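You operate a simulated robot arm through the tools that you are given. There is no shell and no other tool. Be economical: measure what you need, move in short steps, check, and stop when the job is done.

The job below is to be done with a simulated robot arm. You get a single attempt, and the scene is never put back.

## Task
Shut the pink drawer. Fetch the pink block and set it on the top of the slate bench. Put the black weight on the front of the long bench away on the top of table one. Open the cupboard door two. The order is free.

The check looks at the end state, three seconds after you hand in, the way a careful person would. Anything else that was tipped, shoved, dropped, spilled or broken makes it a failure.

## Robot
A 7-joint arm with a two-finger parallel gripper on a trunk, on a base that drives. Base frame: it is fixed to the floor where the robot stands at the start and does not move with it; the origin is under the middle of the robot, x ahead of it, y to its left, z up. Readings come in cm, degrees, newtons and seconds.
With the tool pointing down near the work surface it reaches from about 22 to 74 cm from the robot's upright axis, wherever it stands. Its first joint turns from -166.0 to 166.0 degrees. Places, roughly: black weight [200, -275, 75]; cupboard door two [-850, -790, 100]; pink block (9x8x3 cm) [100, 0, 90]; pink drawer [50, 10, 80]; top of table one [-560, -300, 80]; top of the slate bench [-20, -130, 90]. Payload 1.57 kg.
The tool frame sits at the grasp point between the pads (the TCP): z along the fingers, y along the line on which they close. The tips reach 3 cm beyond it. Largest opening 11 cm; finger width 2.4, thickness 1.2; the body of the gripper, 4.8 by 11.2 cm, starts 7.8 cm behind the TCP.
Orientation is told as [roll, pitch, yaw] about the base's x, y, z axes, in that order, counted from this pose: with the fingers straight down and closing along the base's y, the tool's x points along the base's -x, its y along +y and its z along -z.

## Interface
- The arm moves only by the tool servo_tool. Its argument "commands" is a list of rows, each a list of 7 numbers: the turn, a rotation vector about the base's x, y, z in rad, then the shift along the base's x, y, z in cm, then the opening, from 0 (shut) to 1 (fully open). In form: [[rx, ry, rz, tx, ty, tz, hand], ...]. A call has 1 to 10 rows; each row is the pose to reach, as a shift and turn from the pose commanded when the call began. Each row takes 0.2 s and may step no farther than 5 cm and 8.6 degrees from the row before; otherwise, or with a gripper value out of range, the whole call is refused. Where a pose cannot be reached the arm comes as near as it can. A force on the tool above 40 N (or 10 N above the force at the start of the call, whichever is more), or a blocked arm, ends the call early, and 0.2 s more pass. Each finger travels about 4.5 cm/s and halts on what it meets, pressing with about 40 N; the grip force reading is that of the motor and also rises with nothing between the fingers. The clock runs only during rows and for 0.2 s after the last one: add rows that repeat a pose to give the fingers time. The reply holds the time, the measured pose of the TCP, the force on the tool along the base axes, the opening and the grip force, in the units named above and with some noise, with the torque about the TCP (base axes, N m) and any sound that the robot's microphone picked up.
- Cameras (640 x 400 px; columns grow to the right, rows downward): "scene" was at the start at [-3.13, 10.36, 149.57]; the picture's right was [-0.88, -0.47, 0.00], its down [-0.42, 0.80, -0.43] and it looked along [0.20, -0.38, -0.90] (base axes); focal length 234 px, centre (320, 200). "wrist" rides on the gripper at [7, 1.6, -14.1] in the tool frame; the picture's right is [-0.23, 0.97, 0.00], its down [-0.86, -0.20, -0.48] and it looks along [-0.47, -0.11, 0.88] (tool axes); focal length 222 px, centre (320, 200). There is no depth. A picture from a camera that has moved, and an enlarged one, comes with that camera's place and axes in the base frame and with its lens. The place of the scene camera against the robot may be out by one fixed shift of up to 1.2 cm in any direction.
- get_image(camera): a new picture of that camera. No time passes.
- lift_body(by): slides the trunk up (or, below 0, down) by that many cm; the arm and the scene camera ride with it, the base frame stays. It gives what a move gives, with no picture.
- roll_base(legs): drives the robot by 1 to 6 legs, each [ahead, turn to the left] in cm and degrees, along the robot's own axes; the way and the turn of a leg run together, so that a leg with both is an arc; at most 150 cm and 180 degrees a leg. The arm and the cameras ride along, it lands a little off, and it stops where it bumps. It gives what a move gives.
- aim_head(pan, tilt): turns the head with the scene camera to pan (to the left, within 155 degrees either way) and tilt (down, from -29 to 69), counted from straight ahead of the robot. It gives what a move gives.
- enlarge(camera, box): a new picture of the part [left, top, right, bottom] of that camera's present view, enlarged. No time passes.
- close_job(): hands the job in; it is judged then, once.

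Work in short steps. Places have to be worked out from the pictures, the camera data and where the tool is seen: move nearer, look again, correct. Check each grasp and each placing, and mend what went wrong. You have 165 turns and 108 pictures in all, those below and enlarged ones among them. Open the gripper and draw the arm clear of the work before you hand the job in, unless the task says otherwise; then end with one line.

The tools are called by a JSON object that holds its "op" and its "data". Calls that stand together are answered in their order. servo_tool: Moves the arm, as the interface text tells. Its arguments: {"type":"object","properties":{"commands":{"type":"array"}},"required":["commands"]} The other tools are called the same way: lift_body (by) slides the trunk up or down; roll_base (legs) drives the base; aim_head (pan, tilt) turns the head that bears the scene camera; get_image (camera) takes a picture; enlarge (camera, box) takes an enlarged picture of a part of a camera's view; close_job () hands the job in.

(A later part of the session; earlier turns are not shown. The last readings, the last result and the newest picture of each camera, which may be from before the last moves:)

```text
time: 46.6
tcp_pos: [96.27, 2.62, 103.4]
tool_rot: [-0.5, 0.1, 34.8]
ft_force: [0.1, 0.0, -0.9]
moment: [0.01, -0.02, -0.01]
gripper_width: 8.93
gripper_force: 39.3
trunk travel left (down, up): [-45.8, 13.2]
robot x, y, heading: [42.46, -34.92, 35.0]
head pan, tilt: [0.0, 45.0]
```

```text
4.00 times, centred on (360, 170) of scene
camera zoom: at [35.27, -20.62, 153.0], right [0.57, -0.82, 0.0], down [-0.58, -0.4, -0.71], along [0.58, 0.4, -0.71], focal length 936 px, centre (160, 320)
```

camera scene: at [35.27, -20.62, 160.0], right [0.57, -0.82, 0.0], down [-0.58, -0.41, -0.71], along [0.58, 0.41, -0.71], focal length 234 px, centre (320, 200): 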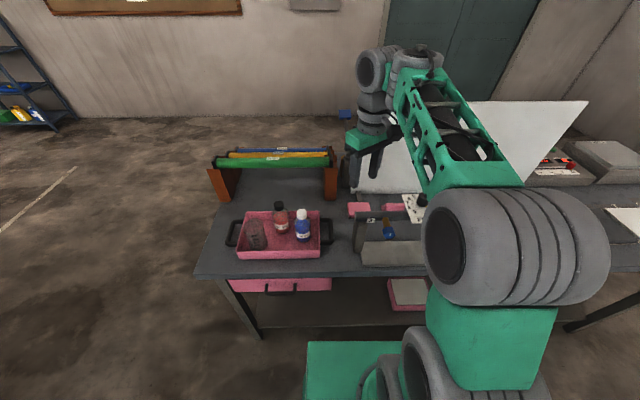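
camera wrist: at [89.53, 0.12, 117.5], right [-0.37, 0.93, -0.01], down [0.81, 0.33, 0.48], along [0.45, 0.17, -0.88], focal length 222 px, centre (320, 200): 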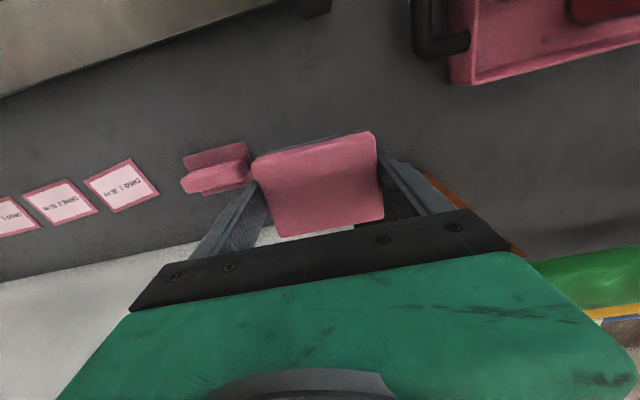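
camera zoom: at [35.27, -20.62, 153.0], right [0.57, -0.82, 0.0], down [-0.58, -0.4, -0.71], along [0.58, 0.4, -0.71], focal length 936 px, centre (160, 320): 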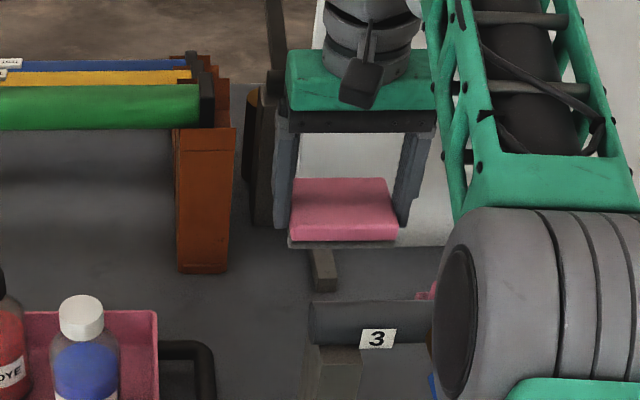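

Block held securely. Raise the trunk and pull the arm in, then back the base off 25 cm.

{"op": "lift_body", "data": {"by": 12}}

{"op": "servo_tool", "data": {"commands": [[0, 0, 0, -3.2, -2.4, 0.5, 0.4], [0, 0, 0, -6.4, -4.8, 1, 0.4], [0, 0, 0, -9.6, -7.2, 2, 0.4], [0, 0, 0, -12.8, -9.6, 2, 0.4], [0, 0, 0, -14.5, -10.5, 2, 0.4]]}}

{"op": "roll_base", "data": {"legs": [[-25, 0]]}}

{"op": "aim_head", "data": {"pan": -130, "tilt": 30}}

{"op": "get_image", "data": {"camera": "scene"}}

```text
time: 48.1
tcp_pos: [96.16, 2.86, 115.49]
tool_rot: [-0.5, 0.2, 34.8]
ft_force: [-0.6, 0.5, -0.5]
moment: [0.02, -0.01, 0.0]
gripper_width: 8.96
gripper_force: 39.9
trunk travel left (down, up): [-57.8, 1.2]
robot x, y, heading: [42.31, -34.76, 34.9]
head pan, tilt: [0.0, 45.0]
```

```text
time: 49.3
tcp_pos: [81.69, -7.81, 117.43]
tool_rot: [-0.5, 0.1, 34.8]
ft_force: [-0.9, -0.5, -1.3]
moment: [-0.03, 0.02, 0.02]
gripper_width: 8.92
gripper_force: 39.7
trunk travel left (down, up): [-57.8, 1.2]
robot x, y, heading: [42.75, -34.86, 35.1]
head pan, tilt: [0.0, 45.0]
```

```text
time: 51.1
tcp_pos: [61.41, -21.86, 117.46]
tool_rot: [-0.5, 0.1, 35.2]
ft_force: [0.1, 0.0, -0.8]
moment: [0.02, -0.02, -0.01]
gripper_width: 8.95
gripper_force: 39.4
trunk travel left (down, up): [-57.8, 1.2]
robot x, y, heading: [22.08, -49.06, 35.3]
head pan, tilt: [0.0, 45.0]
```

```text
time: 53.2
tcp_pos: [61.35, -21.74, 117.33]
tool_rot: [-0.6, 0.2, 35.3]
ft_force: [0.3, 0.1, -0.3]
moment: [0.01, -0.01, -0.02]
gripper_width: 8.98
gripper_force: 40.0
trunk travel left (down, up): [-57.8, 1.2]
robot x, y, heading: [22.18, -49.56, 35.2]
head pan, tilt: [-130.0, 30.0]
```

```text
71 pictures are left
camera scene: at [7.64, -48.57, 167.26], right [-1.0, 0.08, 0.0], down [0.04, 0.5, -0.87], along [-0.07, -0.86, -0.5], focal length 234 px, centre (320, 200)
```

scene: 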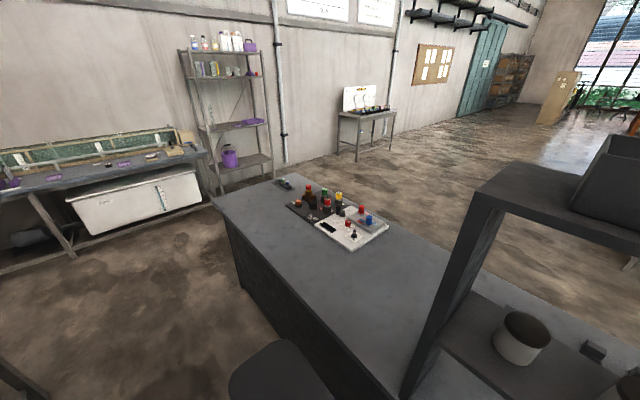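

The slate bench is ahead-right with clear space around (-5,-120). I'll zoom to get its edge.

{"op": "enlarge", "data": {"camera": "scene", "box": [200, 160, 520, 360]}}

```text
2.00 times, centred on (360, 260) of scene
camera zoom: at [7.64, -48.57, 167.26], right [-1.0, 0.08, 0.0], down [0.04, 0.5, -0.87], along [-0.07, -0.86, -0.5], focal length 468 px, centre (240, 80)
```

zoom: 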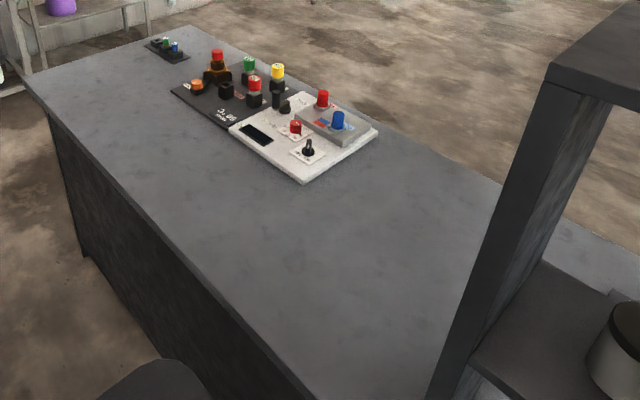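

Bench front edge lies at perpendicular −52 and is parallel to the other bench; clear target ≈(−2.4,−118). I drive: turn right 90°, 42 cm ahead, turn right 90°, ending ≈(45,−84) facing the slate bench.

{"op": "roll_base", "data": {"legs": [[0, -90], [42, 0], [0, -90]]}}

{"op": "aim_head", "data": {"pan": 0, "tilt": 45}}

{"op": "get_image", "data": {"camera": "scene"}}

{"op": "get_image", "data": {"camera": "wrist"}}

```text
time: 63.5
tcp_pos: [6.02, -110.88, 117.48]
tool_rot: [-0.5, 0.3, -146.1]
ft_force: [0.3, 0.7, -0.5]
moment: [-0.01, 0.01, -0.01]
gripper_width: 8.94
gripper_force: 39.9
trunk travel left (down, up): [-57.8, 1.2]
robot x, y, heading: [45.83, -84.48, -145.7]
head pan, tilt: [-130.0, 30.0]
```

```text
time: 65.6
tcp_pos: [5.98, -110.92, 117.41]
tool_rot: [-0.5, 0.2, -146.0]
ft_force: [0.1, 0.8, -0.8]
moment: [0.03, 0.02, 0.01]
gripper_width: 8.92
gripper_force: 39.9
trunk travel left (down, up): [-57.8, 1.2]
robot x, y, heading: [45.36, -84.14, -146.0]
head pan, tilt: [0.0, 45.0]
```

```text
69 pictures are left
camera scene: at [52.56, -98.06, 165.0], right [-0.56, 0.83, 0.0], down [0.59, 0.4, -0.71], along [-0.59, -0.4, -0.71], focal length 234 px, centre (320, 200)
```

scene: 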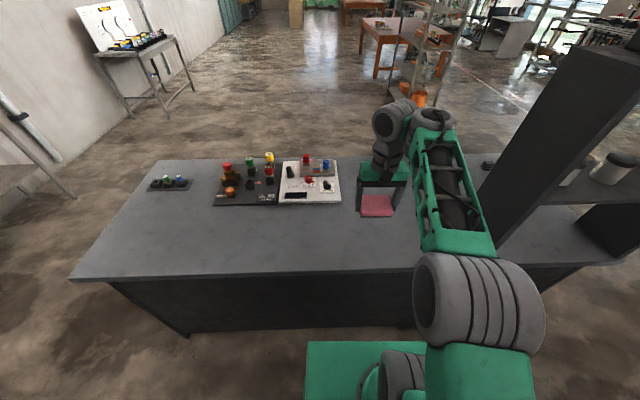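

```text
68 pictures are left
camera wrist: at [12.66, -108.5, 131.47], right [0.36, -0.93, -0.01], down [-0.82, -0.32, 0.48], along [-0.45, -0.16, -0.88], focal length 222 px, centre (320, 200)
```

wrist: 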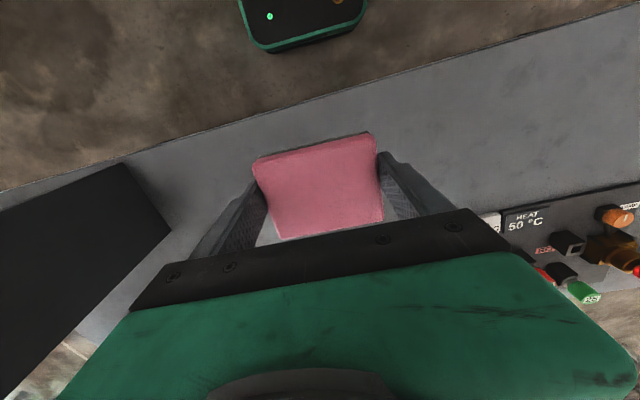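

Block is over the bench front. I lower the trunk 14 cm, then shift to the clear target (0.9,−119.3).

{"op": "lift_body", "data": {"by": -14}}

{"op": "servo_tool", "data": {"commands": [[0, 0, 0, -2, -3, 0, 0.4], [0, 0, 0, -4, -6, 0, 0.4], [0, 0, 0, -5.1, -8.4, 0, 0.4], [0, 0, 0, -5.1, -8.4, -3, 0.4], [0, 0, 0, -5.1, -8.4, -3, 0.4]]}}

{"op": "enlarge", "data": {"camera": "scene", "box": [240, 120, 480, 270]}}

{"op": "get_image", "data": {"camera": "wrist"}}

```text
time: 67.3
tcp_pos: [6.02, -110.91, 103.35]
tool_rot: [-0.5, 0.2, -146.0]
ft_force: [-0.6, 0.1, -0.8]
moment: [0.0, 0.01, 0.01]
gripper_width: 8.92
gripper_force: 40.1
trunk travel left (down, up): [-43.8, 15.2]
robot x, y, heading: [45.81, -84.66, -145.8]
head pan, tilt: [0.0, 45.0]
```

```text
time: 68.5
tcp_pos: [0.88, -119.25, 100.3]
tool_rot: [-0.4, 0.3, -146.0]
ft_force: [-0.6, -0.6, -1.1]
moment: [-0.03, -0.01, -0.02]
gripper_width: 8.94
gripper_force: 40.3
trunk travel left (down, up): [-43.8, 15.2]
robot x, y, heading: [46.08, -84.38, -146.0]
head pan, tilt: [0.0, 45.0]
```

```text
2.67 times, centred on (360, 195) of scene
camera zoom: at [52.55, -98.07, 151.0], right [-0.56, 0.83, 0.0], down [0.59, 0.4, -0.71], along [-0.59, -0.4, -0.71], focal length 624 px, centre (213, 213)
```

zoom: 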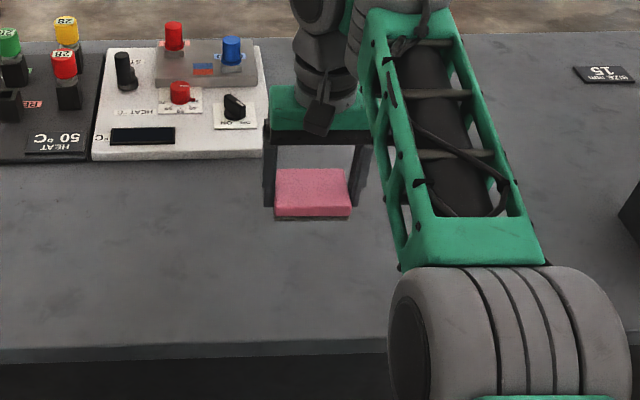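

```text
66 pictures are left
camera wrist: at [7.53, -116.89, 114.34], right [0.36, -0.93, -0.01], down [-0.82, -0.32, 0.48], along [-0.45, -0.16, -0.88], focal length 222 px, centre (320, 200)
```

wrist: 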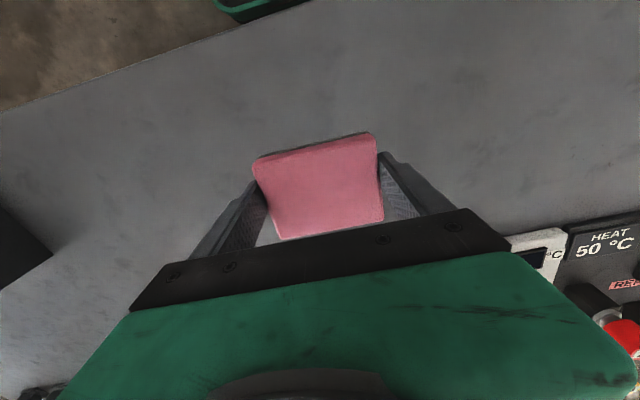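

Clear space below. Descend in 1 cm steps watching the force.

{"op": "servo_tool", "data": {"commands": [[0, 0, 0, 0, 0, -1.5, 0.4], [0, 0, 0, 0, 0, -3, 0.4], [0, 0, 0, 0, 0, -4.5, 0.4], [0, 0, 0, 0, 0, -5.5, 0.4], [0, 0, 0, 0, 0, -6.3, 0.4], [0, 0, 0, 0, 0, -7, 0.4], [0, 0, 0, 0, 0, -7, 0.4]]}}

{"op": "enlarge", "data": {"camera": "scene", "box": [280, 160, 400, 235]}}

```text
time: 70.1
tcp_pos: [0.7, -119.47, 93.81]
tool_rot: [-0.4, 0.6, -146.0]
ft_force: [0.1, 0.2, -0.5]
moment: [0.02, 0.03, -0.01]
gripper_width: 8.91
gripper_force: 40.3
out of reach, approached as far as the arm can: row 4, 5, 6, 7
trunk travel left (down, up): [-43.8, 15.2]
robot x, y, heading: [45.73, -84.13, -145.8]
head pan, tilt: [0.0, 45.0]
```

```text
5.33 times, centred on (340, 198) of scene
camera zoom: at [52.56, -98.07, 151.0], right [-0.56, 0.83, 0.0], down [0.59, 0.4, -0.71], along [-0.59, -0.4, -0.71], focal length 1248 px, centre (213, 213)
```

zoom: 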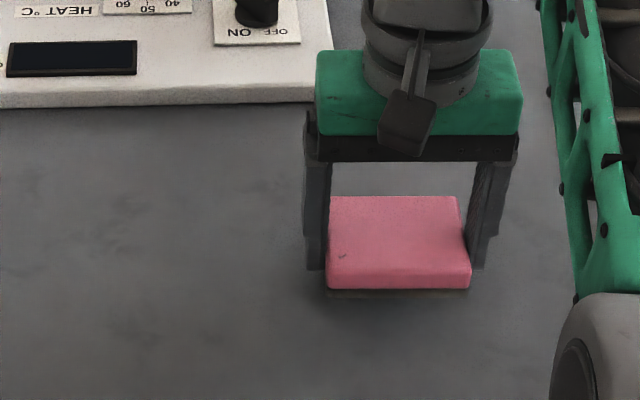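

Arm limit again; I raise the tool 6, lower trunk 10, then continue down by sensing.

{"op": "servo_tool", "data": {"commands": [[0, 0, 0, 0, 0, 4, 0.4], [0, 0, 0, 0.2, 0.2, 8.5, 0.4], [0, 0, 0, 0.2, 0.2, 8.5, 0.4]]}}

{"op": "lift_body", "data": {"by": -8}}

{"op": "servo_tool", "data": {"commands": [[0, 0, 0, 0, 0, -0.6, 0.4], [0, 0, 0, 0, 0, -1.2, 0.4], [0, 0, 0, 0, 0, -1.8, 0.4], [0, 0, 0, 0, 0, -2.4, 0.4], [0, 0, 0, 0, 0, -2.8, 0.4], [0, 0, 0, 0, 0, -2.8, 0.4]]}}

{"op": "enlarge", "data": {"camera": "scene", "box": [280, 160, 400, 235]}}

```text
time: 70.9
tcp_pos: [0.95, -119.27, 102.44]
tool_rot: [-0.5, 0.2, -146.1]
ft_force: [0.3, 0.1, -0.1]
moment: [-0.02, 0.04, -0.01]
gripper_width: 8.92
gripper_force: 39.9
trunk travel left (down, up): [-43.8, 15.2]
robot x, y, heading: [45.73, -84.14, -145.9]
head pan, tilt: [0.0, 45.0]
```

```text
time: 72.1
tcp_pos: [0.99, -119.19, 94.31]
tool_rot: [-0.5, 0.1, -146.1]
ft_force: [0.2, -0.2, -1.1]
moment: [0.0, 0.03, -0.01]
gripper_width: 8.94
gripper_force: 40.3
trunk travel left (down, up): [-35.8, 23.2]
robot x, y, heading: [45.59, -84.24, -145.8]
head pan, tilt: [0.0, 45.0]
```

```text
time: 73.5
tcp_pos: [1.04, -119.27, 91.35]
tool_rot: [-0.5, 0.2, -146.0]
ft_force: [-0.6, 0.4, -1.5]
moment: [0.0, 0.01, 0.01]
gripper_width: 8.94
gripper_force: 40.5
trunk travel left (down, up): [-35.8, 23.2]
robot x, y, heading: [45.39, -84.43, -146.0]
head pan, tilt: [0.0, 45.0]
```

```text
5.33 times, centred on (340, 198) of scene
camera zoom: at [52.56, -98.07, 143.0], right [-0.56, 0.83, 0.0], down [0.59, 0.4, -0.71], along [-0.59, -0.4, -0.71], focal length 1248 px, centre (213, 213)
```

zoom: 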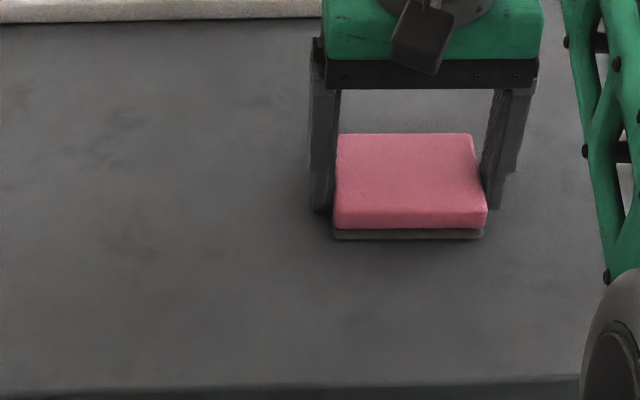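

Near the surface now, shadow closing. Keep descending in 0.3 cm steps until contact.

{"op": "servo_tool", "data": {"commands": [[0, 0, 0, 0, 0, -0.3, 0.4], [0, 0, 0, 0, 0, -0.6, 0.4], [0, 0, 0, 0, 0, -0.9, 0.4], [0, 0, 0, 0, 0, -1.2, 0.4], [0, 0, 0, 0, 0, -1.5, 0.4], [0, 0, 0, 0, 0, -1.5, 0.4]]}}

{"op": "enlarge", "data": {"camera": "scene", "box": [280, 160, 400, 235]}}

```text
time: 74.5
tcp_pos: [0.76, -119.35, 91.02]
tool_rot: [-0.5, -0.8, -145.9]
ft_force: [0.7, -1.2, 11.3]
moment: [-0.05, -0.46, 0.06]
gripper_width: 8.94
gripper_force: 39.7
trunk travel left (down, up): [-35.8, 23.2]
robot x, y, heading: [45.67, -84.29, -146.1]
head pan, tilt: [0.0, 45.0]
stopped in row 5: the force on the tool passed its limit at 55 N (the readings are from after the stop); the commanded pose is now the measured one
```

```text
5.33 times, centred on (340, 198) of scene
camera zoom: at [52.65, -97.98, 142.97], right [-0.56, 0.83, 0.0], down [0.59, 0.4, -0.71], along [-0.59, -0.4, -0.71], focal length 1248 px, centre (213, 213)
```

zoom: 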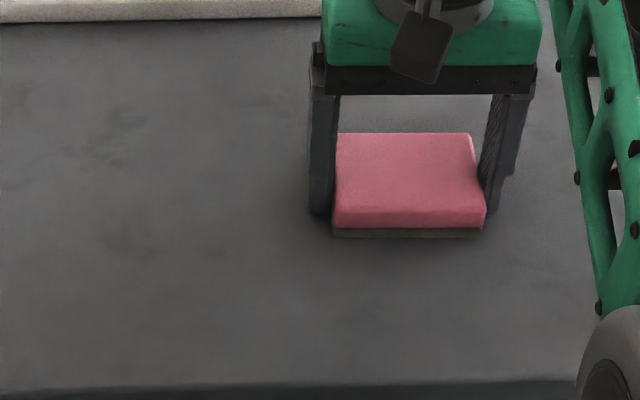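

Contact felt: the block rests on the bench. Open the gripper and lift away.

{"op": "servo_tool", "data": {"commands": [[0, 0, 0, 0, 0, 0.2, 0.9], [0, 0, 0, 0, 0, 0.2, 1], [0, 0, 0, 0, 0, 0.2, 1], [0, 0, 0, 0, 0, 0.2, 1]]}}

{"op": "servo_tool", "data": {"commands": [[0, 0, 0, 0, 0, 2, 1], [0, 0, 0, 0, 0, 5, 1], [0, 0, 0, 0, 0, 10, 1], [0, 0, 0, 0, 0, 15, 1], [0, 0, 0, 0, 0, 15, 1]]}}

{"op": "enlarge", "data": {"camera": "scene", "box": [240, 120, 480, 270]}}

```text
time: 75.5
tcp_pos: [0.83, -119.32, 91.03]
tool_rot: [-0.4, -0.4, -146.0]
ft_force: [-4.5, 5.5, 8.4]
moment: [-0.18, -0.21, 0.05]
gripper_width: 10.38
gripper_force: 0.2
trunk travel left (down, up): [-35.8, 23.2]
robot x, y, heading: [45.63, -84.83, -145.9]
head pan, tilt: [0.0, 45.0]
```

```text
time: 76.8
tcp_pos: [1.01, -119.39, 106.0]
tool_rot: [-0.5, -0.3, -145.7]
ft_force: [0.8, 0.7, 0.9]
moment: [0.0, 0.01, 0.0]
gripper_width: 10.97
gripper_force: 0.1
trunk travel left (down, up): [-35.8, 23.2]
robot x, y, heading: [45.67, -84.38, -145.9]
head pan, tilt: [0.0, 45.0]
```

```text
2.67 times, centred on (360, 195) of scene
camera zoom: at [52.57, -98.07, 142.99], right [-0.56, 0.83, 0.0], down [0.59, 0.4, -0.71], along [-0.59, -0.4, -0.71], focal length 624 px, centre (213, 213)
```

zoom: 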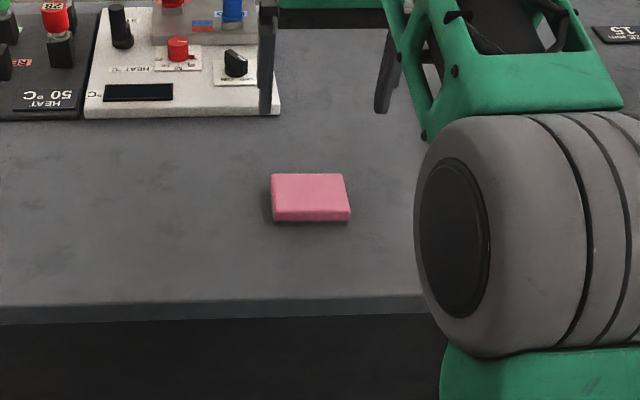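

Block is placed neatly. Raise the trunk and retract the arm, then back away and turn toward the long bench.

{"op": "lift_body", "data": {"by": 16}}

{"op": "servo_tool", "data": {"commands": [[0, 0, 0, 4, 2.8, 0, 0.6], [0, 0, 0, 8, 5.6, 0, 0.3], [0, 0, 0, 12, 8.3, 0, 0.3]]}}

{"op": "roll_base", "data": {"legs": [[-12, 0], [0, 95]]}}

{"op": "aim_head", "data": {"pan": 0, "tilt": 20}}

{"op": "get_image", "data": {"camera": "scene"}}

```text
time: 78.6
tcp_pos: [1.06, -119.33, 122.11]
tool_rot: [-0.5, -0.5, -146.0]
ft_force: [-0.3, -0.7, 0.3]
moment: [0.01, -0.02, 0.0]
gripper_width: 11.0
gripper_force: 0.1
trunk travel left (down, up): [-51.8, 7.2]
robot x, y, heading: [45.4, -84.56, -145.7]
head pan, tilt: [0.0, 45.0]
```

```text
time: 79.4
tcp_pos: [13.09, -110.73, 122.17]
tool_rot: [-0.4, -0.4, -146.0]
ft_force: [-1.1, 0.1, -0.1]
moment: [-0.01, -0.01, 0.01]
gripper_width: 4.19
gripper_force: 0.3
trunk travel left (down, up): [-51.8, 7.2]
robot x, y, heading: [45.74, -84.16, -145.9]
head pan, tilt: [0.0, 45.0]
```

```text
time: 84.6
tcp_pos: [84.75, -108.07, 122.26]
tool_rot: [-0.5, -0.6, -51.2]
ft_force: [-1.1, 0.4, -0.3]
moment: [-0.05, -0.02, 0.03]
gripper_width: 3.29
gripper_force: 0.1
trunk travel left (down, up): [-51.8, 7.2]
robot x, y, heading: [55.92, -77.68, -51.2]
head pan, tilt: [0.0, 45.0]
```

```text
time: 85.5
tcp_pos: [84.84, -107.88, 122.37]
tool_rot: [-0.5, -0.5, -51.2]
ft_force: [0.4, 0.7, 0.4]
moment: [-0.01, 0.01, 0.0]
gripper_width: 3.29
gripper_force: 0.0
trunk travel left (down, up): [-51.8, 7.2]
robot x, y, heading: [55.62, -77.38, -51.4]
head pan, tilt: [0.0, 20.0]
```

```text
61 pictures are left
camera scene: at [69.94, -70.08, 162.86], right [-0.78, -0.63, 0.0], down [-0.21, 0.27, -0.94], along [0.59, -0.73, -0.34], focal length 234 px, centre (320, 200)
```

scene: 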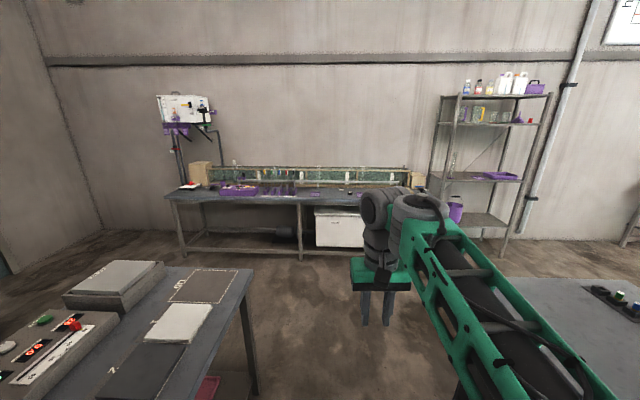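

Long bench by the wall is visible. Zoom around the expected weight location.

{"op": "enlarge", "data": {"camera": "scene", "box": [290, 150, 450, 250]}}

```text
4.00 times, centred on (370, 200) of scene
camera zoom: at [69.94, -70.08, 162.86], right [-0.78, -0.63, 0.0], down [-0.21, 0.27, -0.94], along [0.59, -0.73, -0.34], focal length 936 px, centre (120, 200)
```

zoom: 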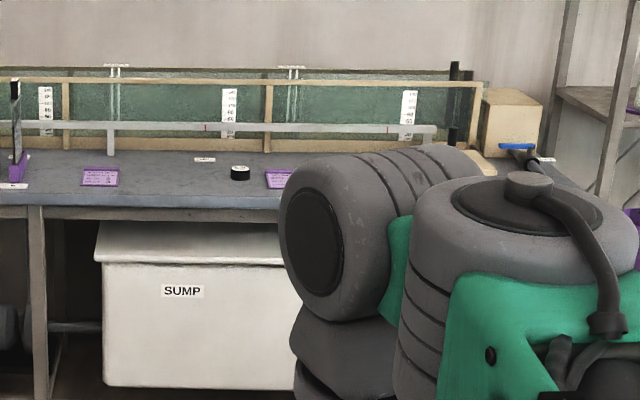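

The black puck is on the bench front ≈(200,−285). The bench edge runs perpendicular to heading −55°. Drive straight 155 cm, then look closer.

{"op": "roll_base", "data": {"legs": [[0, -3.5], [150, 0]]}}

{"op": "aim_head", "data": {"pan": 0, "tilt": 42}}

{"op": "get_image", "data": {"camera": "scene"}}

{"op": "get_image", "data": {"camera": "wrist"}}

```text
time: 93.4
tcp_pos: [165.96, -233.55, 122.35]
tool_rot: [-0.4, -0.4, -56.6]
ft_force: [-0.3, 0.4, 0.3]
moment: [0.0, -0.02, -0.02]
gripper_width: 3.3
gripper_force: 0.2
trunk travel left (down, up): [-51.8, 7.2]
robot x, y, heading: [140.07, -200.26, -56.8]
head pan, tilt: [0.0, 20.0]
```

```text
time: 94.2
tcp_pos: [166.21, -233.57, 122.35]
tool_rot: [-0.4, -0.5, -56.8]
ft_force: [-0.4, 0.4, -0.3]
moment: [0.0, -0.02, -0.02]
gripper_width: 3.29
gripper_force: 0.2
trunk travel left (down, up): [-51.8, 7.2]
robot x, y, heading: [140.38, -200.94, -56.4]
head pan, tilt: [0.0, 42.0]
```

```text
59 pictures are left
camera scene: at [154.16, -193.66, 159.44], right [-0.83, -0.55, 0.0], down [-0.37, 0.56, -0.74], along [0.41, -0.62, -0.67], focal length 234 px, centre (320, 200)
```

scene: 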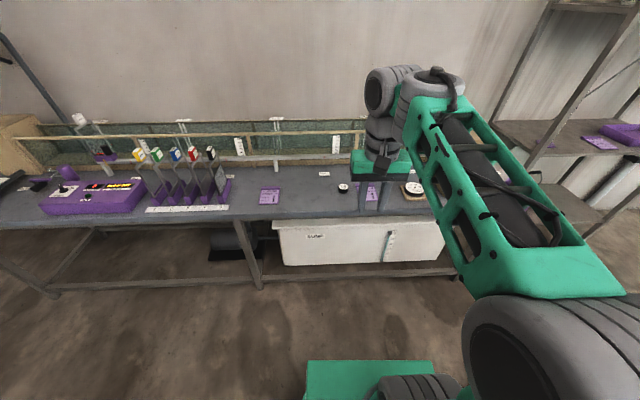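

```text
58 pictures are left
camera wrist: at [163.55, -226.68, 136.25], right [0.94, 0.35, -0.01], down [0.3, -0.82, 0.49], along [0.16, -0.46, -0.87], focal length 222 px, centre (320, 200)
```

wrist: 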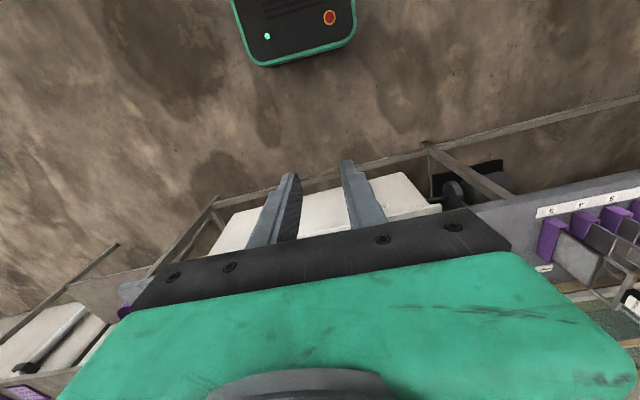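

{"op": "enlarge", "data": {"camera": "scene", "box": [240, 140, 440, 265]}}

```text
3.20 times, centred on (340, 202) of scene
camera zoom: at [154.16, -193.66, 159.44], right [-0.83, -0.55, 0.0], down [-0.37, 0.56, -0.74], along [0.41, -0.62, -0.67], focal length 748 px, centre (256, 192)
```

zoom: 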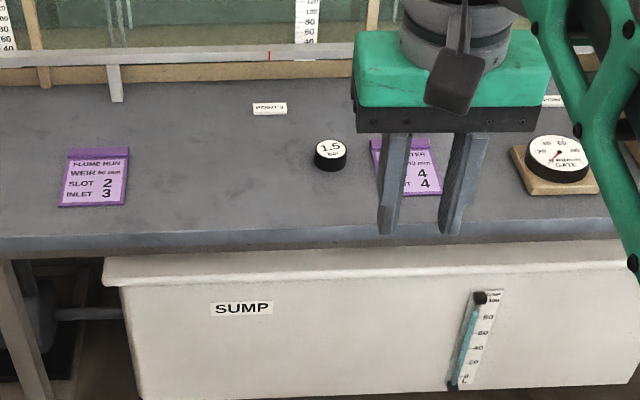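

The weight is a small puck (~5.4 cm wide) ≈(197,−280,83). Drive 37 cm forward with slight left correction, then lower the trunk some and look with the wrist.

{"op": "roll_base", "data": {"legs": [[37, 1.5]]}}

{"op": "lift_body", "data": {"by": -22}}

{"op": "get_image", "data": {"camera": "wrist"}}

{"op": "get_image", "data": {"camera": "scene"}}

```text
time: 96.6
tcp_pos: [187.85, -263.44, 122.21]
tool_rot: [-0.4, -0.5, -55.0]
ft_force: [-0.4, 0.1, -0.3]
moment: [-0.01, 0.04, 0.03]
gripper_width: 3.31
gripper_force: 0.1
trunk travel left (down, up): [-51.8, 7.2]
robot x, y, heading: [161.09, -231.29, -54.7]
head pan, tilt: [0.0, 42.0]
```

```text
time: 98.9
tcp_pos: [187.77, -263.45, 100.34]
tool_rot: [-0.3, -0.6, -55.0]
ft_force: [0.0, -0.3, 0.2]
moment: [-0.01, 0.0, 0.03]
gripper_width: 3.28
gripper_force: 0.0
trunk travel left (down, up): [-29.8, 29.2]
robot x, y, heading: [160.98, -231.26, -54.9]
head pan, tilt: [0.0, 42.0]
```

```text
56 pictures are left
camera wrist: at [185.1, -256.61, 114.25], right [0.93, 0.37, -0.01], down [0.33, -0.81, 0.49], along [0.18, -0.45, -0.87], focal length 222 px, centre (320, 200)
```

wrist: 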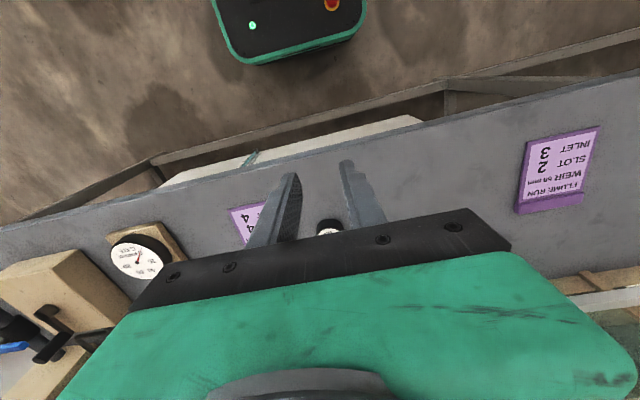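

```text
55 pictures are left
camera scene: at [174.79, -223.87, 137.44], right [-0.82, -0.57, 0.0], down [-0.38, 0.55, -0.74], along [0.43, -0.61, -0.67], focal length 234 px, centre (320, 200)
```

scene: 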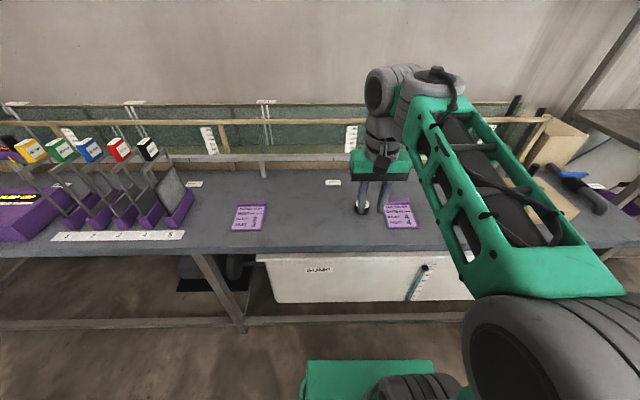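

Move the tool forward ~12 cm at this height with the gripper opened to see the weight properly.

{"op": "servo_tool", "data": {"commands": [[0, 0, 0, 2, -3.5, 0, 0.6], [0, 0, 0, 4, -7, 0, 0.8], [0, 0, 0, 6.1, -10.4, 0, 0.8], [0, 0, 0, 6.1, -10.4, 0, 0.8]]}}

{"op": "get_image", "data": {"camera": "wrist"}}

{"op": "enlarge", "data": {"camera": "scene", "box": [280, 120, 440, 220]}}

```text
time: 99.9
tcp_pos: [193.83, -273.9, 100.28]
tool_rot: [-0.4, -0.5, -55.0]
ft_force: [-0.8, -0.7, 0.1]
moment: [0.04, -0.02, 0.0]
gripper_width: 8.8
gripper_force: 0.0
trunk travel left (down, up): [-29.8, 29.2]
robot x, y, heading: [160.74, -231.54, -55.4]
head pan, tilt: [0.0, 42.0]
```

```text
54 pictures are left
camera wrist: at [191.15, -267.14, 114.24], right [0.93, 0.37, -0.01], down [0.33, -0.81, 0.49], along [0.18, -0.45, -0.87], focal length 222 px, centre (320, 200)
```

wrist: 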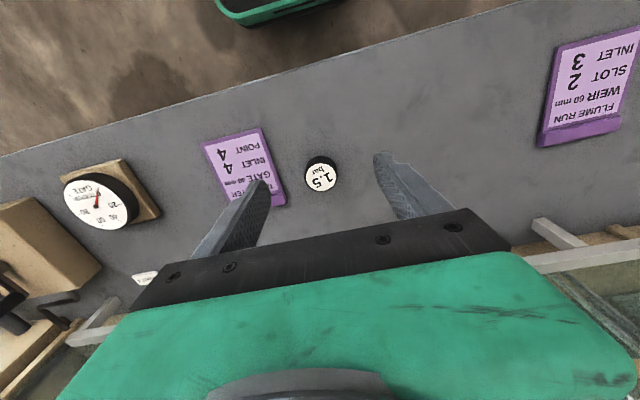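

```text
4.00 times, centred on (360, 170) of scene
camera zoom: at [174.82, -223.9, 137.43], right [-0.82, -0.57, 0.0], down [-0.38, 0.55, -0.74], along [0.43, -0.61, -0.67], focal length 936 px, centre (160, 320)
```

zoom: 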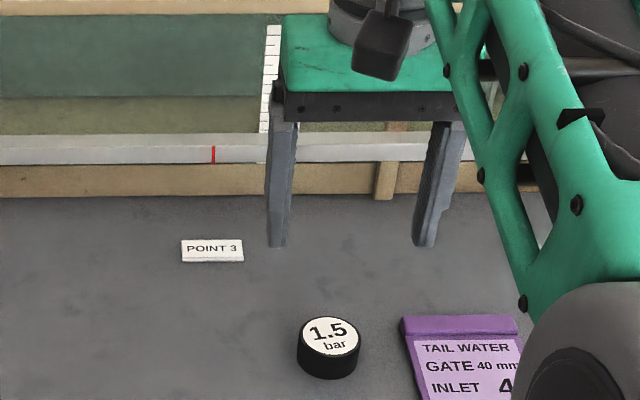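

Weight top ≈(196,−279.2,84). Shift above it with opening ~7 cm (to clear the purple card), and descend to TCP z≈88.

{"op": "servo_tool", "data": {"commands": [[0, 0, 0, 1, -2.6, 0, 0.64], [0, 0, 0, 2.2, -5.3, -3, 0.64], [0, 0, 0, 2.2, -5.3, -7, 0.64], [0, 0, 0, 2.2, -5.3, -10.5, 0.64], [0, 0, 0, 2.2, -5.3, -10.5, 0.64]]}}

{"op": "get_image", "data": {"camera": "wrist"}}

{"op": "enlarge", "data": {"camera": "scene", "box": [300, 150, 420, 225]}}

```text
time: 101.1
tcp_pos: [195.96, -279.25, 89.55]
tool_rot: [-0.4, -0.5, -55.0]
ft_force: [0.3, 0.1, 0.2]
moment: [-0.02, -0.02, 0.01]
gripper_width: 7.04
gripper_force: 0.0
trunk travel left (down, up): [-29.8, 29.2]
robot x, y, heading: [161.05, -231.23, -55.2]
head pan, tilt: [0.0, 42.0]
```

```text
52 pictures are left
camera wrist: at [193.28, -272.44, 103.58], right [0.93, 0.37, -0.01], down [0.33, -0.81, 0.49], along [0.18, -0.46, -0.87], focal length 222 px, centre (320, 200)
```

wrist: 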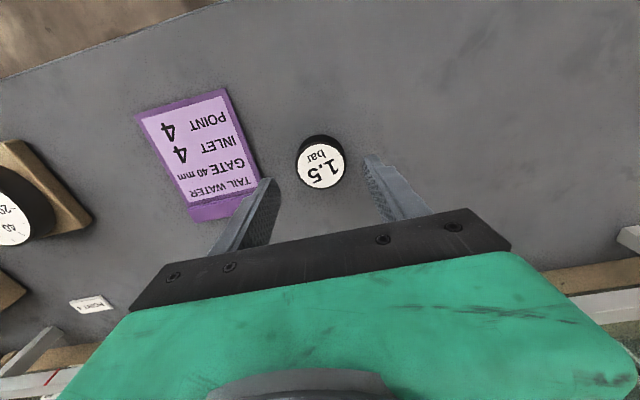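

```text
5.33 times, centred on (360, 188) of scene
camera zoom: at [174.8, -223.88, 137.43], right [-0.82, -0.57, 0.0], down [-0.38, 0.55, -0.74], along [0.43, -0.61, -0.67], focal length 1248 px, centre (107, 267)
```

zoom: 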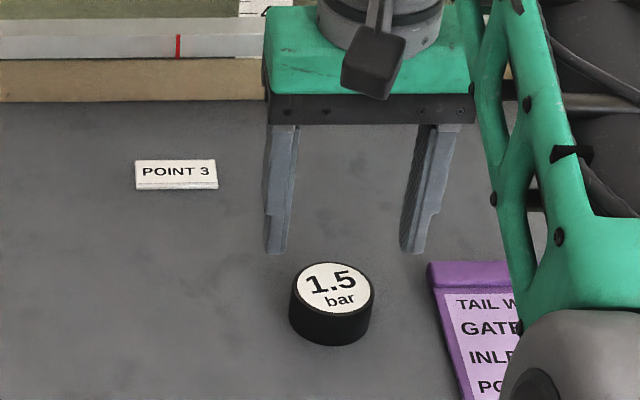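

Refined centre ≈(196.6,−280.4), top z≈81–82. Shift (0.6,−1.1) and descend to TCP z≈84.5.

{"op": "servo_tool", "data": {"commands": [[0, 0, 0, 0.6, -1.1, -1.5, 0.64], [0, 0, 0, 0.6, -1.1, -3, 0.64], [0, 0, 0, 0.6, -1.1, -5, 0.64], [0, 0, 0, 0.6, -1.1, -5, 0.64]]}}

{"op": "get_image", "data": {"camera": "wrist"}}

{"op": "enlarge", "data": {"camera": "scene", "box": [300, 150, 420, 225]}}

```text
time: 102.1
tcp_pos: [196.65, -280.23, 84.56]
tool_rot: [-0.3, -0.5, -55.0]
ft_force: [-0.6, 0.9, 0.2]
moment: [0.0, 0.04, -0.01]
gripper_width: 7.04
gripper_force: 0.1
trunk travel left (down, up): [-29.8, 29.2]
robot x, y, heading: [160.53, -231.35, -54.6]
head pan, tilt: [0.0, 42.0]
```

```text
50 pictures are left
camera wrist: at [193.96, -273.42, 98.64], right [0.93, 0.37, -0.01], down [0.33, -0.81, 0.49], along [0.18, -0.45, -0.87], focal length 222 px, centre (320, 200)
```

wrist: 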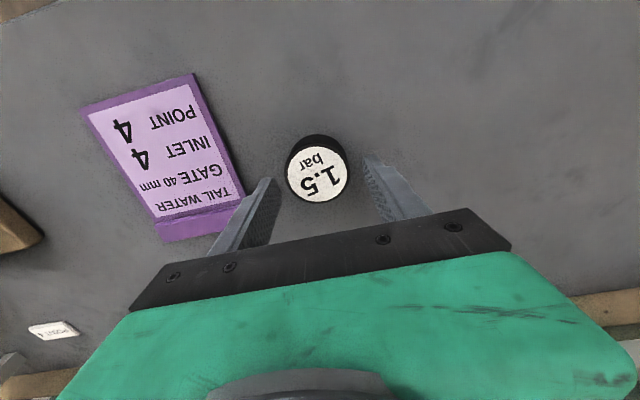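

```text
5.33 times, centred on (360, 188) of scene
camera zoom: at [174.8, -223.88, 137.43], right [-0.82, -0.57, 0.0], down [-0.38, 0.55, -0.74], along [0.43, -0.61, -0.67], focal length 1248 px, centre (107, 267)
```

zoom: 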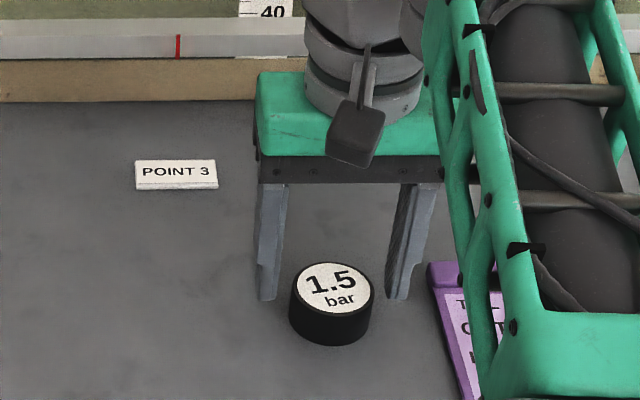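

Aligned. Lower 2 cm further with sensing, then close.

{"op": "servo_tool", "data": {"commands": [[0, 0, 0, 0, 0, -0.6, 0.64], [0, 0, 0, 0, 0, -1.2, 0.64], [0, 0, 0, 0, 0, -1.7, 0.64], [0, 0, 0, 0, 0, -2.1, 0.64], [0, 0, 0, 0, 0, -2.1, 0.45], [0, 0, 0, 0, 0, -2.1, 0.3], [0, 0, 0, 0, 0, -2.1, 0.2], [0, 0, 0, 0, 0, -2.1, 0.2], [0, 0, 0, 0, 0, -2.1, 0.2]]}}

{"op": "enlarge", "data": {"camera": "scene", "box": [300, 150, 420, 225]}}

```text
time: 103.9
tcp_pos: [196.84, -280.38, 83.1]
tool_rot: [-0.4, -1.1, -54.9]
ft_force: [-3.1, -3.2, 9.1]
moment: [0.2, -0.04, 0.08]
gripper_width: 5.16
gripper_force: 16.8
trunk travel left (down, up): [-29.8, 29.2]
robot x, y, heading: [160.94, -231.1, -54.9]
head pan, tilt: [0.0, 42.0]
stopped in row 9: the force on the tool passed its limit at 46 N (the readings are from after the stop); the commanded pose is now the measured one
```

```text
5.33 times, centred on (360, 188) of scene
camera zoom: at [174.72, -223.79, 137.4], right [-0.82, -0.58, 0.0], down [-0.39, 0.55, -0.74], along [0.43, -0.61, -0.67], focal length 1248 px, centre (107, 267)
```

zoom: 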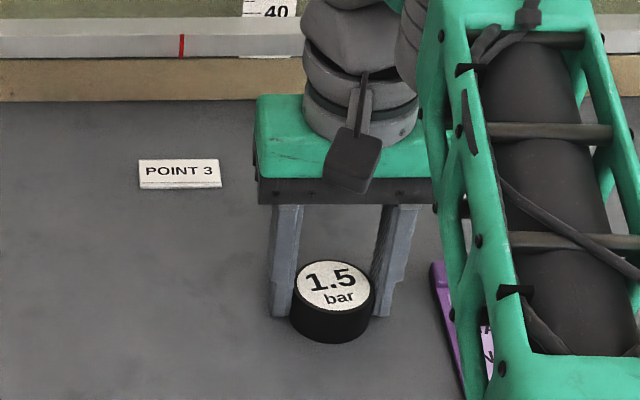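

Tips touch the table; puck between the pads at 5.16 cm. Raise 0.4 cm and firm the grip.

{"op": "servo_tool", "data": {"commands": [[0, 0, 0, 0, 0, 0.3, 0.2], [0, 0, 0, 0, 0, 0.3, 0.2], [0, 0, 0, 0, 0, 0.3, 0.2], [0, 0, 0, 0, 0, 0.3, 0.2]]}}

{"op": "servo_tool", "data": {"commands": [[0, 0, 0, 0, 0, 1, 0.2], [0, 0, 0, 0, 0, 2.5, 0.2], [0, 0, 0, 0, 0, 4.5, 0.2], [0, 0, 0, 0, 0, 7.5, 0.2], [0, 0, 0, 0, 0, 10, 0.2], [0, 0, 0, 0, 0, 10, 0.2]]}}

{"op": "enlarge", "data": {"camera": "scene", "box": [280, 120, 440, 220]}}

{"op": "get_image", "data": {"camera": "wrist"}}

```text
time: 104.9
tcp_pos: [196.83, -280.12, 83.2]
tool_rot: [-0.4, -0.8, -54.7]
ft_force: [-0.5, 0.0, 0.5]
moment: [-0.04, -0.03, 0.02]
gripper_width: 5.11
gripper_force: 40.2
trunk travel left (down, up): [-29.8, 29.2]
robot x, y, heading: [160.58, -231.22, -54.9]
head pan, tilt: [0.0, 42.0]
```

```text
time: 106.3
tcp_pos: [196.79, -280.09, 93.13]
tool_rot: [-0.4, -0.8, -54.9]
ft_force: [0.0, -0.2, -4.0]
moment: [0.0, -0.01, 0.04]
gripper_width: 5.1
gripper_force: 39.9
trunk travel left (down, up): [-29.8, 29.2]
robot x, y, heading: [160.54, -231.24, -54.5]
head pan, tilt: [0.0, 42.0]
```

```text
4.00 times, centred on (360, 170) of scene
camera zoom: at [174.79, -223.84, 137.43], right [-0.82, -0.58, 0.0], down [-0.39, 0.55, -0.74], along [0.43, -0.61, -0.67], focal length 936 px, centre (160, 320)
```

zoom: 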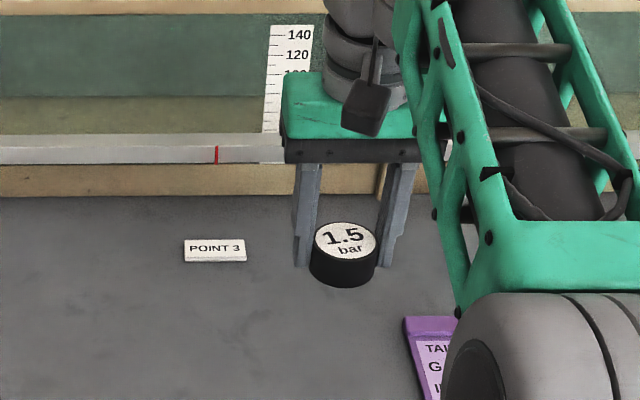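

```text
46 pictures are left
camera wrist: at [194.04, -273.29, 107.02], right [0.93, 0.38, 0.0], down [0.33, -0.81, 0.49], along [0.18, -0.46, -0.87], focal length 222 px, centre (320, 200)
```

wrist: 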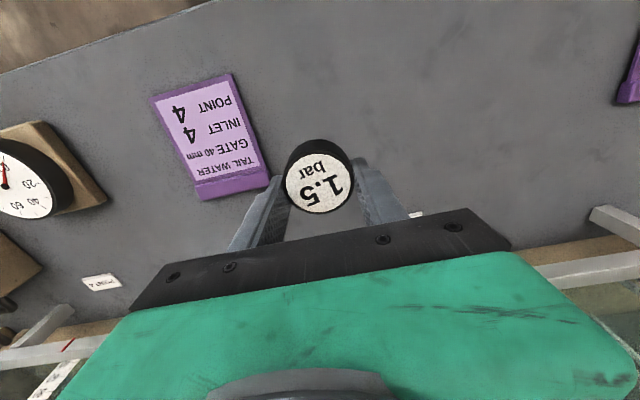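

Weight is gripped. Raise the trunk, retract the arm, and back away; then turn to face down the room and look.

{"op": "lift_body", "data": {"by": 20}}

{"op": "servo_tool", "data": {"commands": [[0, 0, 0, -2.8, 4, 0, 0.2], [0, 0, 0, -5.6, 8, 0, 0.2], [0, 0, 0, -8.4, 12, 0, 0.2], [0, 0, 0, -11, 15.8, 0, 0.2]]}}

{"op": "roll_base", "data": {"legs": [[-35, 0], [0, -90]]}}

{"op": "aim_head", "data": {"pan": 5, "tilt": 15}}

{"op": "get_image", "data": {"camera": "scene"}}

```text
time: 108.5
tcp_pos: [196.73, -280.11, 113.03]
tool_rot: [-0.4, -0.9, -54.7]
ft_force: [-0.1, -0.2, -4.5]
moment: [-0.02, -0.02, -0.04]
gripper_width: 5.11
gripper_force: 40.1
trunk travel left (down, up): [-49.8, 9.2]
robot x, y, heading: [160.82, -231.01, -54.7]
head pan, tilt: [0.0, 42.0]
```

```text
time: 109.5
tcp_pos: [185.72, -264.14, 113.18]
tool_rot: [-0.4, -0.8, -54.9]
ft_force: [-0.6, 0.6, -4.6]
moment: [-0.02, -0.01, -0.03]
gripper_width: 5.1
gripper_force: 40.1
trunk travel left (down, up): [-49.8, 9.2]
robot x, y, heading: [160.72, -231.03, -54.8]
head pan, tilt: [0.0, 42.0]
```

```text
time: 115.6
tcp_pos: [107.3, -227.51, 113.19]
tool_rot: [-0.4, -0.8, -144.9]
ft_force: [-0.5, 0.4, -4.4]
moment: [-0.05, -0.03, -0.02]
gripper_width: 5.14
gripper_force: 39.4
trunk travel left (down, up): [-49.8, 9.2]
robot x, y, heading: [140.47, -202.27, -144.7]
head pan, tilt: [0.0, 42.0]
```

```text
time: 116.5
tcp_pos: [107.35, -227.46, 113.21]
tool_rot: [-0.3, -0.8, -145.0]
ft_force: [0.1, -0.5, -5.0]
moment: [0.03, 0.01, 0.01]
gripper_width: 5.12
gripper_force: 40.0
trunk travel left (down, up): [-49.8, 9.2]
robot x, y, heading: [140.31, -202.86, -144.8]
head pan, tilt: [5.0, 15.0]
```

```text
45 pictures are left
camera scene: at [147.19, -217.31, 161.67], right [-0.65, 0.76, 0.0], down [0.2, 0.17, -0.97], along [-0.74, -0.62, -0.26], focal length 234 px, centre (320, 200)
```

scene: 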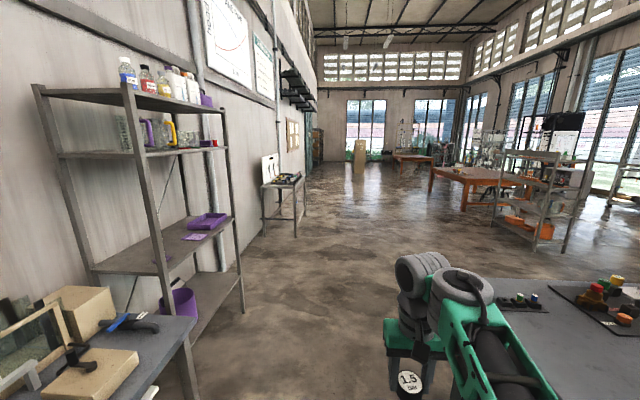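

Path down the room along heading −145° is clear. Drive about 420 cm.

{"op": "roll_base", "data": {"legs": [[150, 0], [150, 0], [120, -20]]}}

{"op": "aim_head", "data": {"pan": -20, "tilt": 20}}

{"op": "get_image", "data": {"camera": "scene"}}

```text
time: 136.8
tcp_pos: [-260.0, -431.62, 113.13]
tool_rot: [-0.3, -0.8, -167.4]
ft_force: [-1.7, -0.7, -4.3]
moment: [0.01, 0.01, 0.01]
gripper_width: 5.13
gripper_force: 39.8
trunk travel left (down, up): [-49.8, 9.2]
robot x, y, heading: [-219.72, -421.48, -167.3]
head pan, tilt: [5.0, 15.0]
```

```text
time: 137.7
tcp_pos: [-259.99, -431.69, 113.14]
tool_rot: [-0.4, -0.8, -167.4]
ft_force: [0.4, 0.3, -3.9]
moment: [0.01, 0.01, 0.0]
gripper_width: 5.11
gripper_force: 40.0
trunk travel left (down, up): [-49.8, 9.2]
robot x, y, heading: [-220.31, -421.28, -167.4]
head pan, tilt: [-20.0, 20.0]
```

```text
44 pictures are left
camera scene: at [-219.81, -433.65, 160.87], right [0.13, 0.99, 0.0], down [0.34, -0.04, -0.94], along [-0.93, 0.12, -0.34], focal length 234 px, centre (320, 200)
```

scene: 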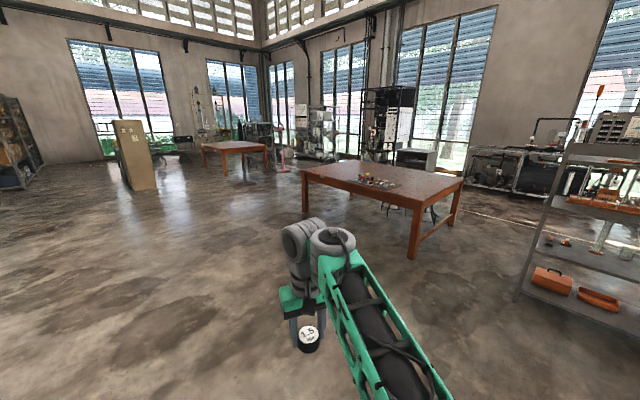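

Table one is the near wooden table; its near long edge faces me. I drive toward a spot in front of it (≈(−410,−385)) and look again.

{"op": "roll_base", "data": {"legs": [[0, -25], [150, 0], [0, -43]]}}

{"op": "aim_head", "data": {"pan": 0, "tilt": 30}}

{"op": "get_image", "data": {"camera": "scene"}}

```text
time: 148.5
tcp_pos: [-392.31, -354.84, 113.17]
tool_rot: [-0.4, -0.8, 123.8]
ft_force: [0.4, -0.4, -3.4]
moment: [0.03, 0.02, -0.02]
gripper_width: 5.09
gripper_force: 39.9
trunk travel left (down, up): [-49.8, 9.2]
robot x, y, heading: [-368.2, -388.41, 124.2]
head pan, tilt: [-20.0, 20.0]
```

```text
time: 149.4
tcp_pos: [-392.41, -354.88, 113.19]
tool_rot: [-0.4, -0.8, 123.9]
ft_force: [0.4, 0.1, -4.4]
moment: [0.01, 0.01, -0.02]
gripper_width: 5.1
gripper_force: 40.2
trunk travel left (down, up): [-49.8, 9.2]
robot x, y, heading: [-368.26, -388.6, 124.1]
head pan, tilt: [0.0, 30.0]
```

```text
43 pictures are left
camera scene: at [-382.67, -394.3, 159.26], right [0.83, 0.56, 0.0], down [0.28, -0.41, -0.87], along [-0.48, 0.72, -0.5], focal length 234 px, centre (320, 200)
```

scene: 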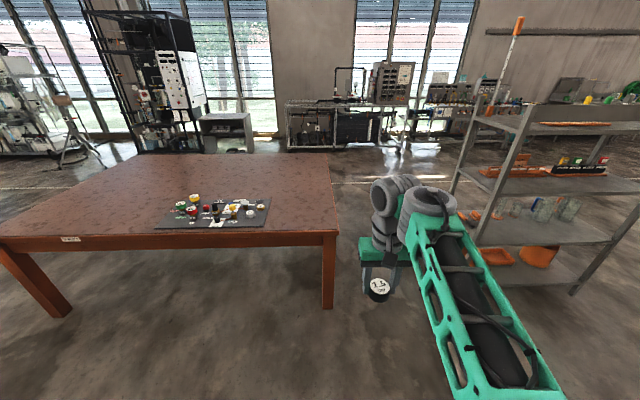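

Verify this is table one via the label on its edge before placing.

{"op": "enlarge", "data": {"camera": "scene", "box": [40, 215, 120, 265]}}

{"op": "roll_base", "data": {"legs": [[0, 15], [62, 0], [0, -14]]}}

{"op": "aim_head", "data": {"pan": 0, "tilt": 45}}

{"op": "get_image", "data": {"camera": "scene"}}

{"op": "get_image", "data": {"camera": "wrist"}}

```text
8.00 times, centred on (80, 240) of scene
camera zoom: at [-382.67, -394.3, 159.26], right [0.83, 0.56, 0.0], down [0.28, -0.41, -0.87], along [-0.48, 0.72, -0.5], focal length 1871 px, centre (2240, -120)
```

zoom: 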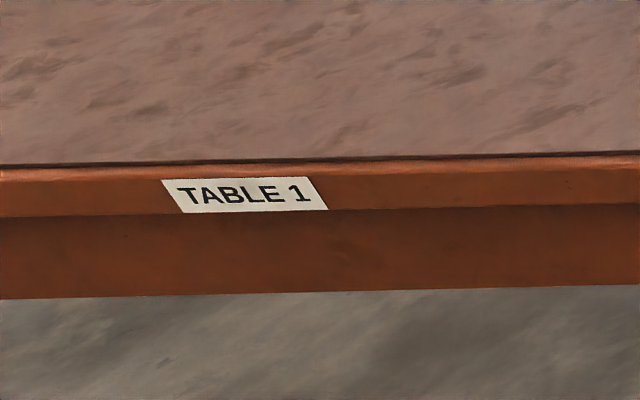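

```text
time: 154.6
tcp_pos: [-439.1, -314.72, 113.1]
tool_rot: [-0.4, -0.8, 124.8]
ft_force: [-0.1, 0.8, -3.0]
moment: [0.04, 0.03, 0.01]
gripper_width: 5.11
gripper_force: 39.3
trunk travel left (down, up): [-49.8, 9.2]
robot x, y, heading: [-414.58, -348.12, 124.8]
head pan, tilt: [0.0, 30.0]
```

```text
time: 155.3
tcp_pos: [-439.24, -314.68, 113.23]
tool_rot: [-0.5, -0.7, 124.9]
ft_force: [-0.3, -0.4, -4.6]
moment: [0.01, 0.02, 0.03]
gripper_width: 5.11
gripper_force: 40.5
trunk travel left (down, up): [-49.8, 9.2]
robot x, y, heading: [-414.55, -347.98, 124.7]
head pan, tilt: [0.0, 45.0]
```

```text
41 pictures are left
camera scene: at [-428.41, -354.78, 157.01], right [0.82, 0.57, 0.0], down [0.4, -0.58, -0.71], along [-0.4, 0.58, -0.71], focal length 234 px, centre (320, 200)
```

scene: 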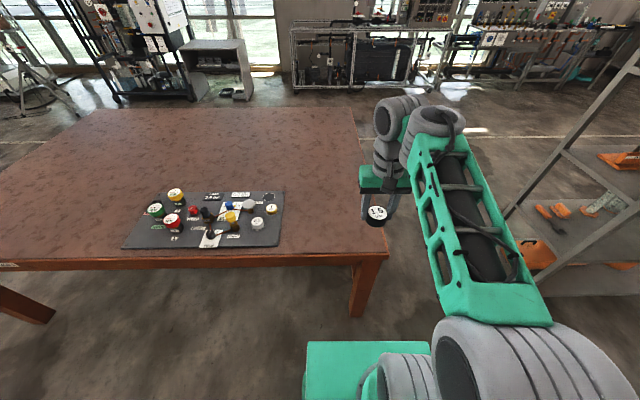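

```text
40 pictures are left
camera wrist: at [-436.56, -321.55, 127.11], right [-0.93, -0.37, 0.0], down [-0.32, 0.81, 0.49], along [-0.18, 0.46, -0.87], focal length 222 px, centre (320, 200)
```

wrist: 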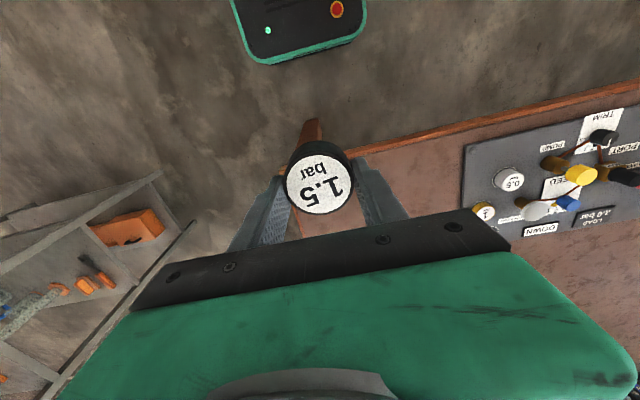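

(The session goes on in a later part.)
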